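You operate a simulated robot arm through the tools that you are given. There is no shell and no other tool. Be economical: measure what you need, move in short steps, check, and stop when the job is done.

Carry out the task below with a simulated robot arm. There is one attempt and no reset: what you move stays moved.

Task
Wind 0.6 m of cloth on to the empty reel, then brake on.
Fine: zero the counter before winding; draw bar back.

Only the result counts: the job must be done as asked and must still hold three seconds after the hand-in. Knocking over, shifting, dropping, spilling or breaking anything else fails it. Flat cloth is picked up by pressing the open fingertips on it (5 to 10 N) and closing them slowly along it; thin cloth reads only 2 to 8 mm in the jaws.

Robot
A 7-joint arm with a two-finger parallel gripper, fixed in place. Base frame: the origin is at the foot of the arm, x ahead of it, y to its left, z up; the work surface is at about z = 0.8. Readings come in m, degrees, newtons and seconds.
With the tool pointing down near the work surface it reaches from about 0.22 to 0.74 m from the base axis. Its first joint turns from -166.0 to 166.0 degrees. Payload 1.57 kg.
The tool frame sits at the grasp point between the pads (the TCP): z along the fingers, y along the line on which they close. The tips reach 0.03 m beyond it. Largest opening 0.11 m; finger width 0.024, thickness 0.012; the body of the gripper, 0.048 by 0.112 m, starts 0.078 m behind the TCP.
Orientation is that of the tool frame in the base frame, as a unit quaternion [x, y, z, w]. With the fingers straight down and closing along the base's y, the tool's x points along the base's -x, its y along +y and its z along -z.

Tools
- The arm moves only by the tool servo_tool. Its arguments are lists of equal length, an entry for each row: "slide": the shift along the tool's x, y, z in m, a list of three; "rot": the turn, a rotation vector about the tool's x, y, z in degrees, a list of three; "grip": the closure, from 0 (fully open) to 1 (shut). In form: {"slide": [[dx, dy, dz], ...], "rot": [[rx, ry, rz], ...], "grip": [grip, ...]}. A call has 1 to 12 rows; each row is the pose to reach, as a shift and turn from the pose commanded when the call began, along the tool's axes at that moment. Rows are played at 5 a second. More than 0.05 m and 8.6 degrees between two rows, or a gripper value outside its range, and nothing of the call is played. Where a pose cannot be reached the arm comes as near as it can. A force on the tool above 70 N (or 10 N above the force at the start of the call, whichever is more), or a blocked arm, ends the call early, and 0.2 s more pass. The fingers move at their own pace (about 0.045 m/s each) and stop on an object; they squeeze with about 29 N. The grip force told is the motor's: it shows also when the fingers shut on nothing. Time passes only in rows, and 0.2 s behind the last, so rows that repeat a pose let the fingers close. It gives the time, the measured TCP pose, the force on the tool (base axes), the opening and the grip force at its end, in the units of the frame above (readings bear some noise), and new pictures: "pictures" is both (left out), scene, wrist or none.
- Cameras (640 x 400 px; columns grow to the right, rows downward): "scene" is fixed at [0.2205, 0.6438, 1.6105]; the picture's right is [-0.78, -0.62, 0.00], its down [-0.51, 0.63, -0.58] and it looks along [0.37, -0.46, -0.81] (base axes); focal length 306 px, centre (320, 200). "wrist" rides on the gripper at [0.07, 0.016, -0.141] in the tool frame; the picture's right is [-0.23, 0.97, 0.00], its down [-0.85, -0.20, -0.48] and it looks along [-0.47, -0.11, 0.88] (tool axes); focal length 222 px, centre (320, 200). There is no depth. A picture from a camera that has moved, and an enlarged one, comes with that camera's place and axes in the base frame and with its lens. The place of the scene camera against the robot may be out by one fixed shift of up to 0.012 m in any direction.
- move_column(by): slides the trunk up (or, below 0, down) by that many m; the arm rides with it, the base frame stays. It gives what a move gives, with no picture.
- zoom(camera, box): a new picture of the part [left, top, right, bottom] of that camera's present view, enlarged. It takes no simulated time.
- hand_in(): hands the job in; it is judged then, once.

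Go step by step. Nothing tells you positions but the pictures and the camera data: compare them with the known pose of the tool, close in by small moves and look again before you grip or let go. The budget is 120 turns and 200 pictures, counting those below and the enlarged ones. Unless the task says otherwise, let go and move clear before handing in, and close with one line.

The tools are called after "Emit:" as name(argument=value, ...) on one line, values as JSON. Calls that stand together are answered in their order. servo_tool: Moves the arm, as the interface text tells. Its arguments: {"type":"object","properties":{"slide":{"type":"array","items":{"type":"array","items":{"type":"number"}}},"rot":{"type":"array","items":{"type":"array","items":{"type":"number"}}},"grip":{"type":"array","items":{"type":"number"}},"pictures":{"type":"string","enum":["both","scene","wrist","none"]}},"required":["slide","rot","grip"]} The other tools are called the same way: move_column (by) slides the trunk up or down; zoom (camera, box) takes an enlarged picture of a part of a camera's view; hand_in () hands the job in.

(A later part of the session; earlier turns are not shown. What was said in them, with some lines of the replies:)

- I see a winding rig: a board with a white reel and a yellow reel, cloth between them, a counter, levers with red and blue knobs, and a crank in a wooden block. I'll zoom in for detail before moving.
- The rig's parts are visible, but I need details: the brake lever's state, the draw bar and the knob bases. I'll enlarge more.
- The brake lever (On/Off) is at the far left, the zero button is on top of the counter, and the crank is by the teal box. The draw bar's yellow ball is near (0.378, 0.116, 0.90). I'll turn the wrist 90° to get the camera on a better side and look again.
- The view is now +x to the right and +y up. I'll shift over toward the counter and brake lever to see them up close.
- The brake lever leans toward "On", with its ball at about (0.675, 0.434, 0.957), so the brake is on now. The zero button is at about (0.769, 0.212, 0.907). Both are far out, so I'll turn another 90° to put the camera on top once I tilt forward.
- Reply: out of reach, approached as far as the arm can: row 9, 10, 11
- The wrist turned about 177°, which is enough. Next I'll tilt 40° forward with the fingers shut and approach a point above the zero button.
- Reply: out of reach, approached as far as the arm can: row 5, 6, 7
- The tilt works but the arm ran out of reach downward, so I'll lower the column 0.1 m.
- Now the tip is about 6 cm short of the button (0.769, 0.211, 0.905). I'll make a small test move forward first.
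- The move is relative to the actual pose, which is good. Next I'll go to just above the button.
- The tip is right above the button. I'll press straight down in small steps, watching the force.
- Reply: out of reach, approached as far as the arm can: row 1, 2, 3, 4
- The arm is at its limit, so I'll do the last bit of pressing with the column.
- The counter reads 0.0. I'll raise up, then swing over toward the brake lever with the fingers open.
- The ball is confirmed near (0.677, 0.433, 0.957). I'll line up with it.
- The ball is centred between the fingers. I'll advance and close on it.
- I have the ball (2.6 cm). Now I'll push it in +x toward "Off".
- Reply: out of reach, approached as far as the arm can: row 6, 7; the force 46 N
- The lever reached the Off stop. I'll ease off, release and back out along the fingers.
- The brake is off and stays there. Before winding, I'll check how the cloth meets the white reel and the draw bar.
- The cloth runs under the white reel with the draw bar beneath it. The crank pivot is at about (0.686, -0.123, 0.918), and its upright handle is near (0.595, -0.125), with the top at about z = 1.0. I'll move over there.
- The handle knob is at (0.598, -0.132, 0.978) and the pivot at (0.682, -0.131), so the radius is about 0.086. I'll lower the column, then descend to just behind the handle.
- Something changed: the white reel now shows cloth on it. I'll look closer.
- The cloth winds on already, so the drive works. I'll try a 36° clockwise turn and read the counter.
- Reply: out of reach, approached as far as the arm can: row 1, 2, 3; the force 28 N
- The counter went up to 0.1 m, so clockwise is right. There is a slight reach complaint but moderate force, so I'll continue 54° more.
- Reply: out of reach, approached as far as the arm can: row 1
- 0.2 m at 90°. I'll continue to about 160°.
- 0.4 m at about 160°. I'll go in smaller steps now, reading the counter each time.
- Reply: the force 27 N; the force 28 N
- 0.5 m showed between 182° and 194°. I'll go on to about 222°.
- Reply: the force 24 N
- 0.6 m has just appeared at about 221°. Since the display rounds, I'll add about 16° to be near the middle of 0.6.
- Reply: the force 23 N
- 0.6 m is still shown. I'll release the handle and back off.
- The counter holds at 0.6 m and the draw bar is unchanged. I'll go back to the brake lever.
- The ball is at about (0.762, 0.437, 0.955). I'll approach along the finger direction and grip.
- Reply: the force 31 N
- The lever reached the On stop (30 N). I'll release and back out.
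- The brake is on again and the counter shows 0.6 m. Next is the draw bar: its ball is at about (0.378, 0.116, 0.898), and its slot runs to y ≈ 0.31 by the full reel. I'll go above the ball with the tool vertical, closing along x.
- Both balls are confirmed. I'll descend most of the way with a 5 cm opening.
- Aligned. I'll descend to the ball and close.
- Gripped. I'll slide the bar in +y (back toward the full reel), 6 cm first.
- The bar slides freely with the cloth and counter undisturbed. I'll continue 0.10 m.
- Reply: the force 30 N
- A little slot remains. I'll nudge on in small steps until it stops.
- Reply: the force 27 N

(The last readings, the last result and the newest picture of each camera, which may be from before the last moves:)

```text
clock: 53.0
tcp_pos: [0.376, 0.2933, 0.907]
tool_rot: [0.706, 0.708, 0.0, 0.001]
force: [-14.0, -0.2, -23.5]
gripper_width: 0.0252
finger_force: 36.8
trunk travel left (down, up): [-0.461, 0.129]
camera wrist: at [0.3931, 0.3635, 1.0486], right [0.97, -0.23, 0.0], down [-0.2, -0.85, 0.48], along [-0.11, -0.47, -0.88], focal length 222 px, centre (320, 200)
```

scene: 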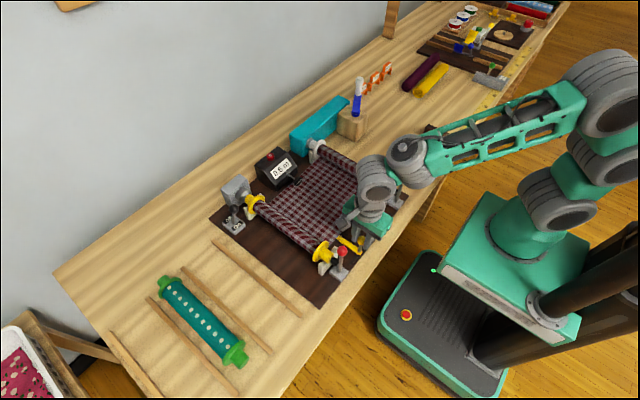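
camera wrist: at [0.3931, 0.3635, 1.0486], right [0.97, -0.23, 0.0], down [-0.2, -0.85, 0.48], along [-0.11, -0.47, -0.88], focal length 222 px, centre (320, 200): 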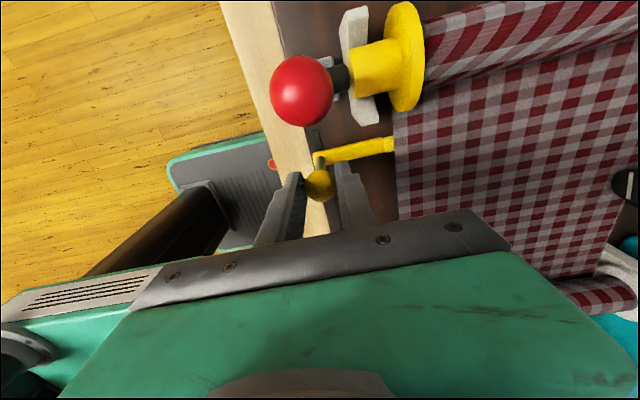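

Emit:
servo_tool(slide=[[0.004, 0, 0], [0.008, 0, 0], [0.012, 0, 0], [0.012, 0, 0]], rot=[[0, 0, 0], [0, 0, 0], [0, 0, 0], [0, 0, 0]], grip=[1, 1, 1, 1], pictures="wrist")

Emit:
zoom(camera="scene", box=[240, 120, 420, 290])

```text
clock: 54.0
tcp_pos: [0.3761, 0.3047, 0.908]
tool_rot: [0.708, 0.706, 0.0, 0.001]
force: [-12.5, -0.7, -19.5]
gripper_width: 0.0254
finger_force: 36.9
trunk travel left (down, up): [-0.461, 0.129]
camera wrist: at [0.393, 0.3749, 1.0488], right [0.97, -0.23, 0.0], down [-0.2, -0.85, 0.48], along [-0.11, -0.47, -0.88], focal length 222 px, centre (320, 200)
```

wrist: 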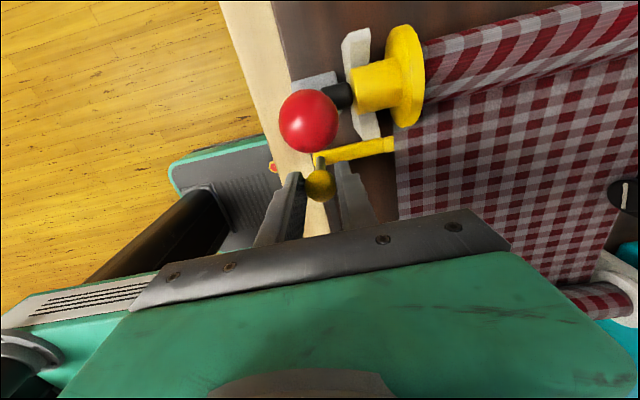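

```text
2.35 times, centred on (330, 205) of scene
camera zoom: at [0.2205, 0.6438, 1.6105], right [-0.78, -0.62, 0.0], down [-0.51, 0.63, -0.58], along [0.37, -0.46, -0.81], focal length 721 px, centre (296, 188)
```

zoom: 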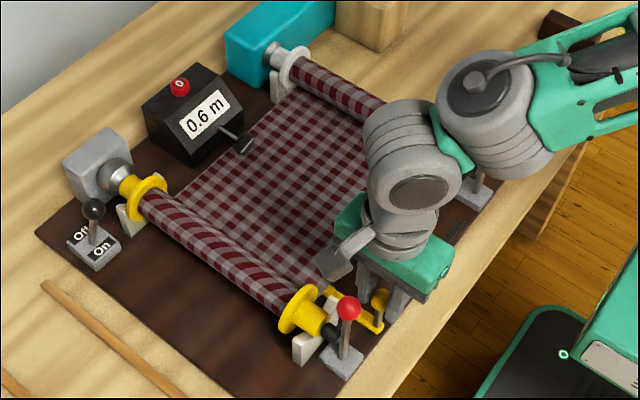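

The bar is at the end of its slot by the full reel. I'll release and lift straight up.

Emit:
servo_tool(slide=[[0, 0, 0], [0, 0, 0], [0, 0, 0], [0, 0, -0.03], [0, 0, -0.07], [0, 0, -0.11], [0, 0, -0.15], [0, 0, -0.19], [0, 0, -0.22]], rot=[[0, 0, 0], [0, 0, 0], [0, 0, 0], [0, 0, 0], [0, 0, 0], [0, 0, 0], [0, 0, 0], [0, 0, 0], [0, 0, 0]], grip=[0.8, 0.6, 0.55, 0.55, 0.55, 0.55, 0.55, 0.55, 0.55], pictures="both")

Emit:
zoom(camera="scene", box=[200, 70, 420, 300])

Emit:
zoom(camera="wrist", box=[240, 20, 480, 220])

```text
clock: 56.0
tcp_pos: [0.3774, 0.3049, 1.1263]
tool_rot: [0.708, 0.707, 0.0, 0.001]
force: [0.1, -0.5, -0.2]
gripper_width: 0.0498
finger_force: 0.1
trunk travel left (down, up): [-0.461, 0.129]
camera wrist: at [0.3933, 0.3749, 1.2678], right [0.97, -0.23, 0.0], down [-0.2, -0.85, 0.48], along [-0.11, -0.47, -0.88], focal length 222 px, centre (320, 200)
```

scene: 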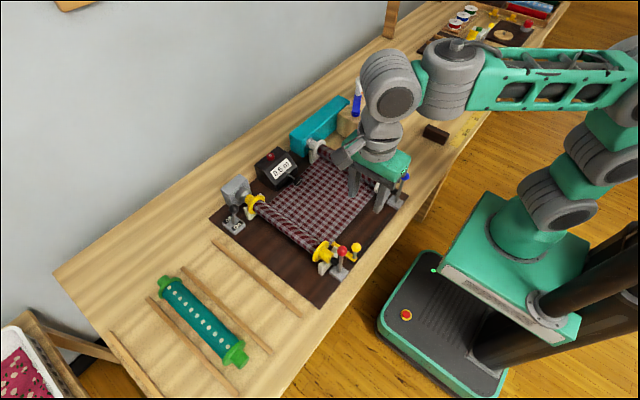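
wrist: 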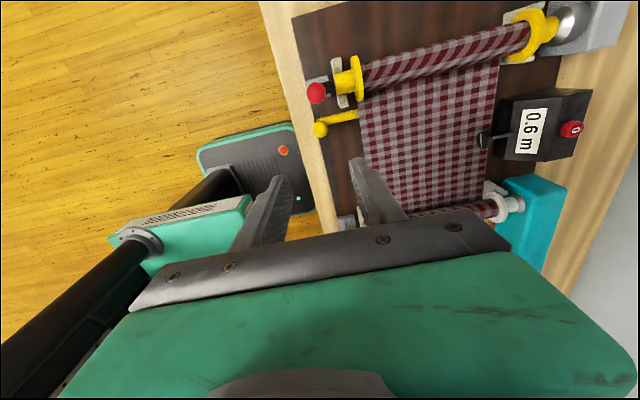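

```text
1.74 times, centred on (310, 185) of scene
camera zoom: at [0.2205, 0.6438, 1.6105], right [-0.78, -0.62, 0.0], down [-0.51, 0.63, -0.58], along [0.37, -0.46, -0.81], focal length 533 px, centre (337, 226)
```

zoom: 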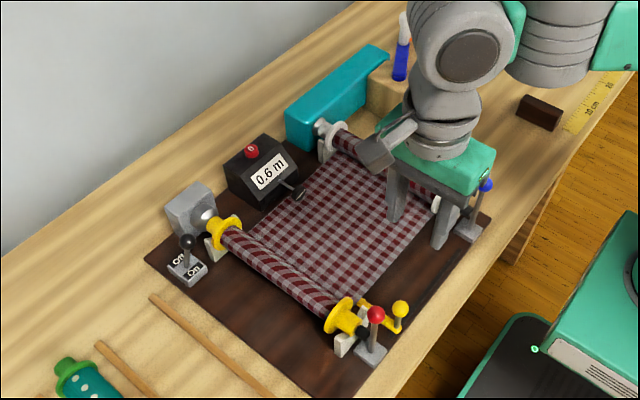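

```text
2.00 times, centred on (360, 120) of wrist
camera zoom: at [0.3933, 0.3749, 1.2678], right [0.97, -0.23, 0.0], down [-0.2, -0.85, 0.48], along [-0.11, -0.47, -0.88], focal length 444 px, centre (240, 360)
```

zoom: 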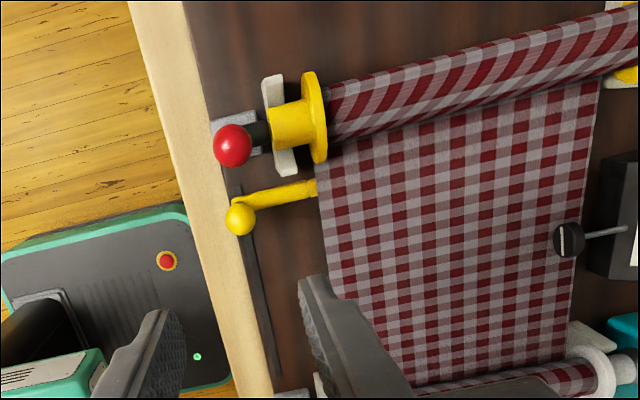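

All is well, but the bar is about 1 cm short of its slot end. I'll nudge it home with closed fingertips from the -y side.

Emit:
servo_tool(slide=[[-0.045, 0, 0], [-0.045, 0, 0.04], [-0.045, 0, 0.08], [-0.045, 0, 0.12], [-0.045, 0, 0.16], [-0.045, 0, 0.2], [-0.045, 0, 0.215], [-0.03, 0, 0.215], [-0.025, 0, 0.215], [-0.02, 0, 0.215], [-0.02, 0, 0.215]], rot=[[0, 0, 0], [0, 0, 0], [0, 0, 0], [0, 0, 0], [0, 0, 0], [0, 0, 0], [0, 0, 0], [0, 0, 0], [0, 0, 0], [0, 0, 0], [0, 0, 0]], grip=[1, 1, 1, 1, 1, 1, 1, 1, 1, 1, 1], pictures="wrist")

```text
clock: 58.4
tcp_pos: [0.3755, 0.2798, 0.9132]
tool_rot: [0.709, 0.705, -0.002, 0.0]
force: [6.0, -35.2, 2.3]
gripper_width: 0.0
finger_force: 21.3
trunk travel left (down, up): [-0.461, 0.129]
camera wrist: at [0.3941, 0.3502, 1.0532], right [0.97, -0.23, 0.0], down [-0.2, -0.85, 0.48], along [-0.11, -0.47, -0.88], focal length 222 px, centre (320, 200)
```

wrist: 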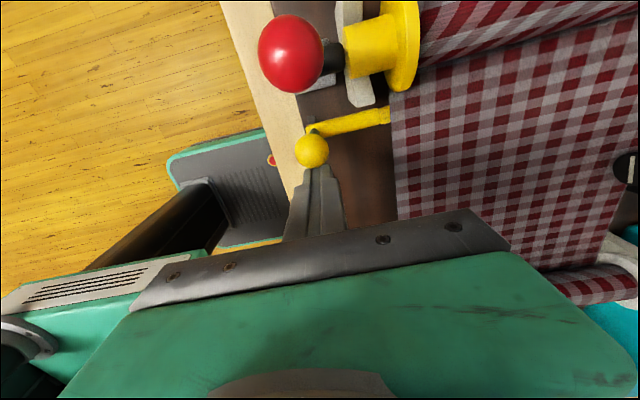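

It's hard against its stop (35 N), so the bar is fully back. I'll retreat and do a last check.

Emit:
servo_tool(slide=[[-0.02, 0, 0], [-0.03, 0, -0.03], [-0.03, 0, -0.07], [-0.03, 0, -0.11], [-0.03, 0, -0.15], [-0.03, 0, -0.19], [-0.03, 0, -0.23], [-0.03, 0, -0.25], [-0.03, 0, -0.25]], rot=[[0, 0, 0], [0, 0, 0], [0, 0, 0], [0, 0, 0], [0, 0, 0], [0, 0, 0], [0, 0, 0], [0, 0, 0], [0, 0, 0]], grip=[1, 1, 1, 1, 1, 1, 1, 1, 1], pictures="both")

Emit:
zoom(camera="scene", box=[200, 120, 400, 300])

```text
clock: 60.4
tcp_pos: [0.3761, 0.2544, 1.1615]
tool_rot: [0.708, 0.706, -0.001, 0.0]
force: [-0.1, 0.6, -0.9]
gripper_width: 0.0
finger_force: 21.3
trunk travel left (down, up): [-0.461, 0.129]
camera wrist: at [0.3936, 0.3243, 1.3031], right [0.97, -0.23, 0.0], down [-0.2, -0.85, 0.48], along [-0.11, -0.47, -0.88], focal length 222 px, centre (320, 200)
```

scene: 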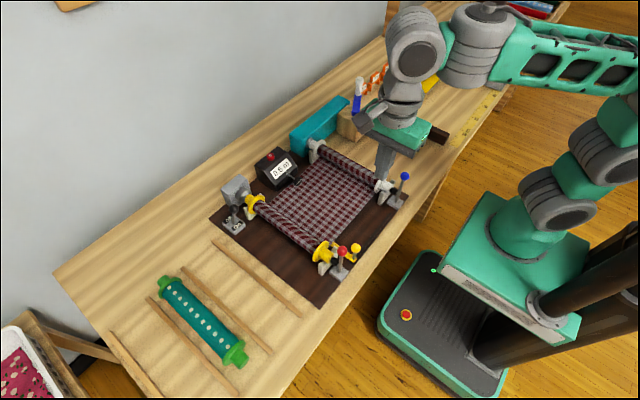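
wrist: 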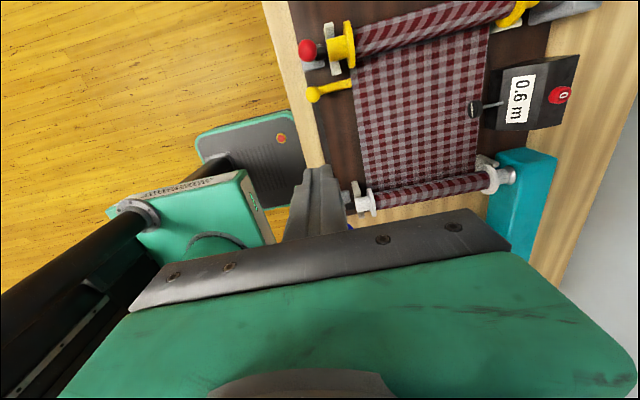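

```text
2.22 times, centred on (300, 210) of scene
camera zoom: at [0.2205, 0.6438, 1.6105], right [-0.78, -0.62, 0.0], down [-0.51, 0.63, -0.58], along [0.37, -0.46, -0.81], focal length 681 px, centre (364, 178)
```

zoom: 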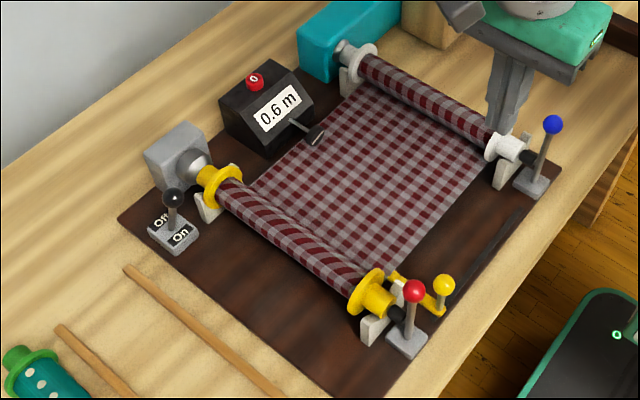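

The counter reads 0.6 m, the brake lever is at On, the draw bar is back at the full reel, and the arm is clear. I'm handing in.

Emit:
hand_in()

```text
The job is handed in.
```

I zeroed the counter, wound cloth on to the empty reel until it read 0.6 m, put the brake back on and pushed the draw bar back to its stop by the full reel. The counter shows only one decimal, so the wound length could be a few centimetres off 0.6 m.
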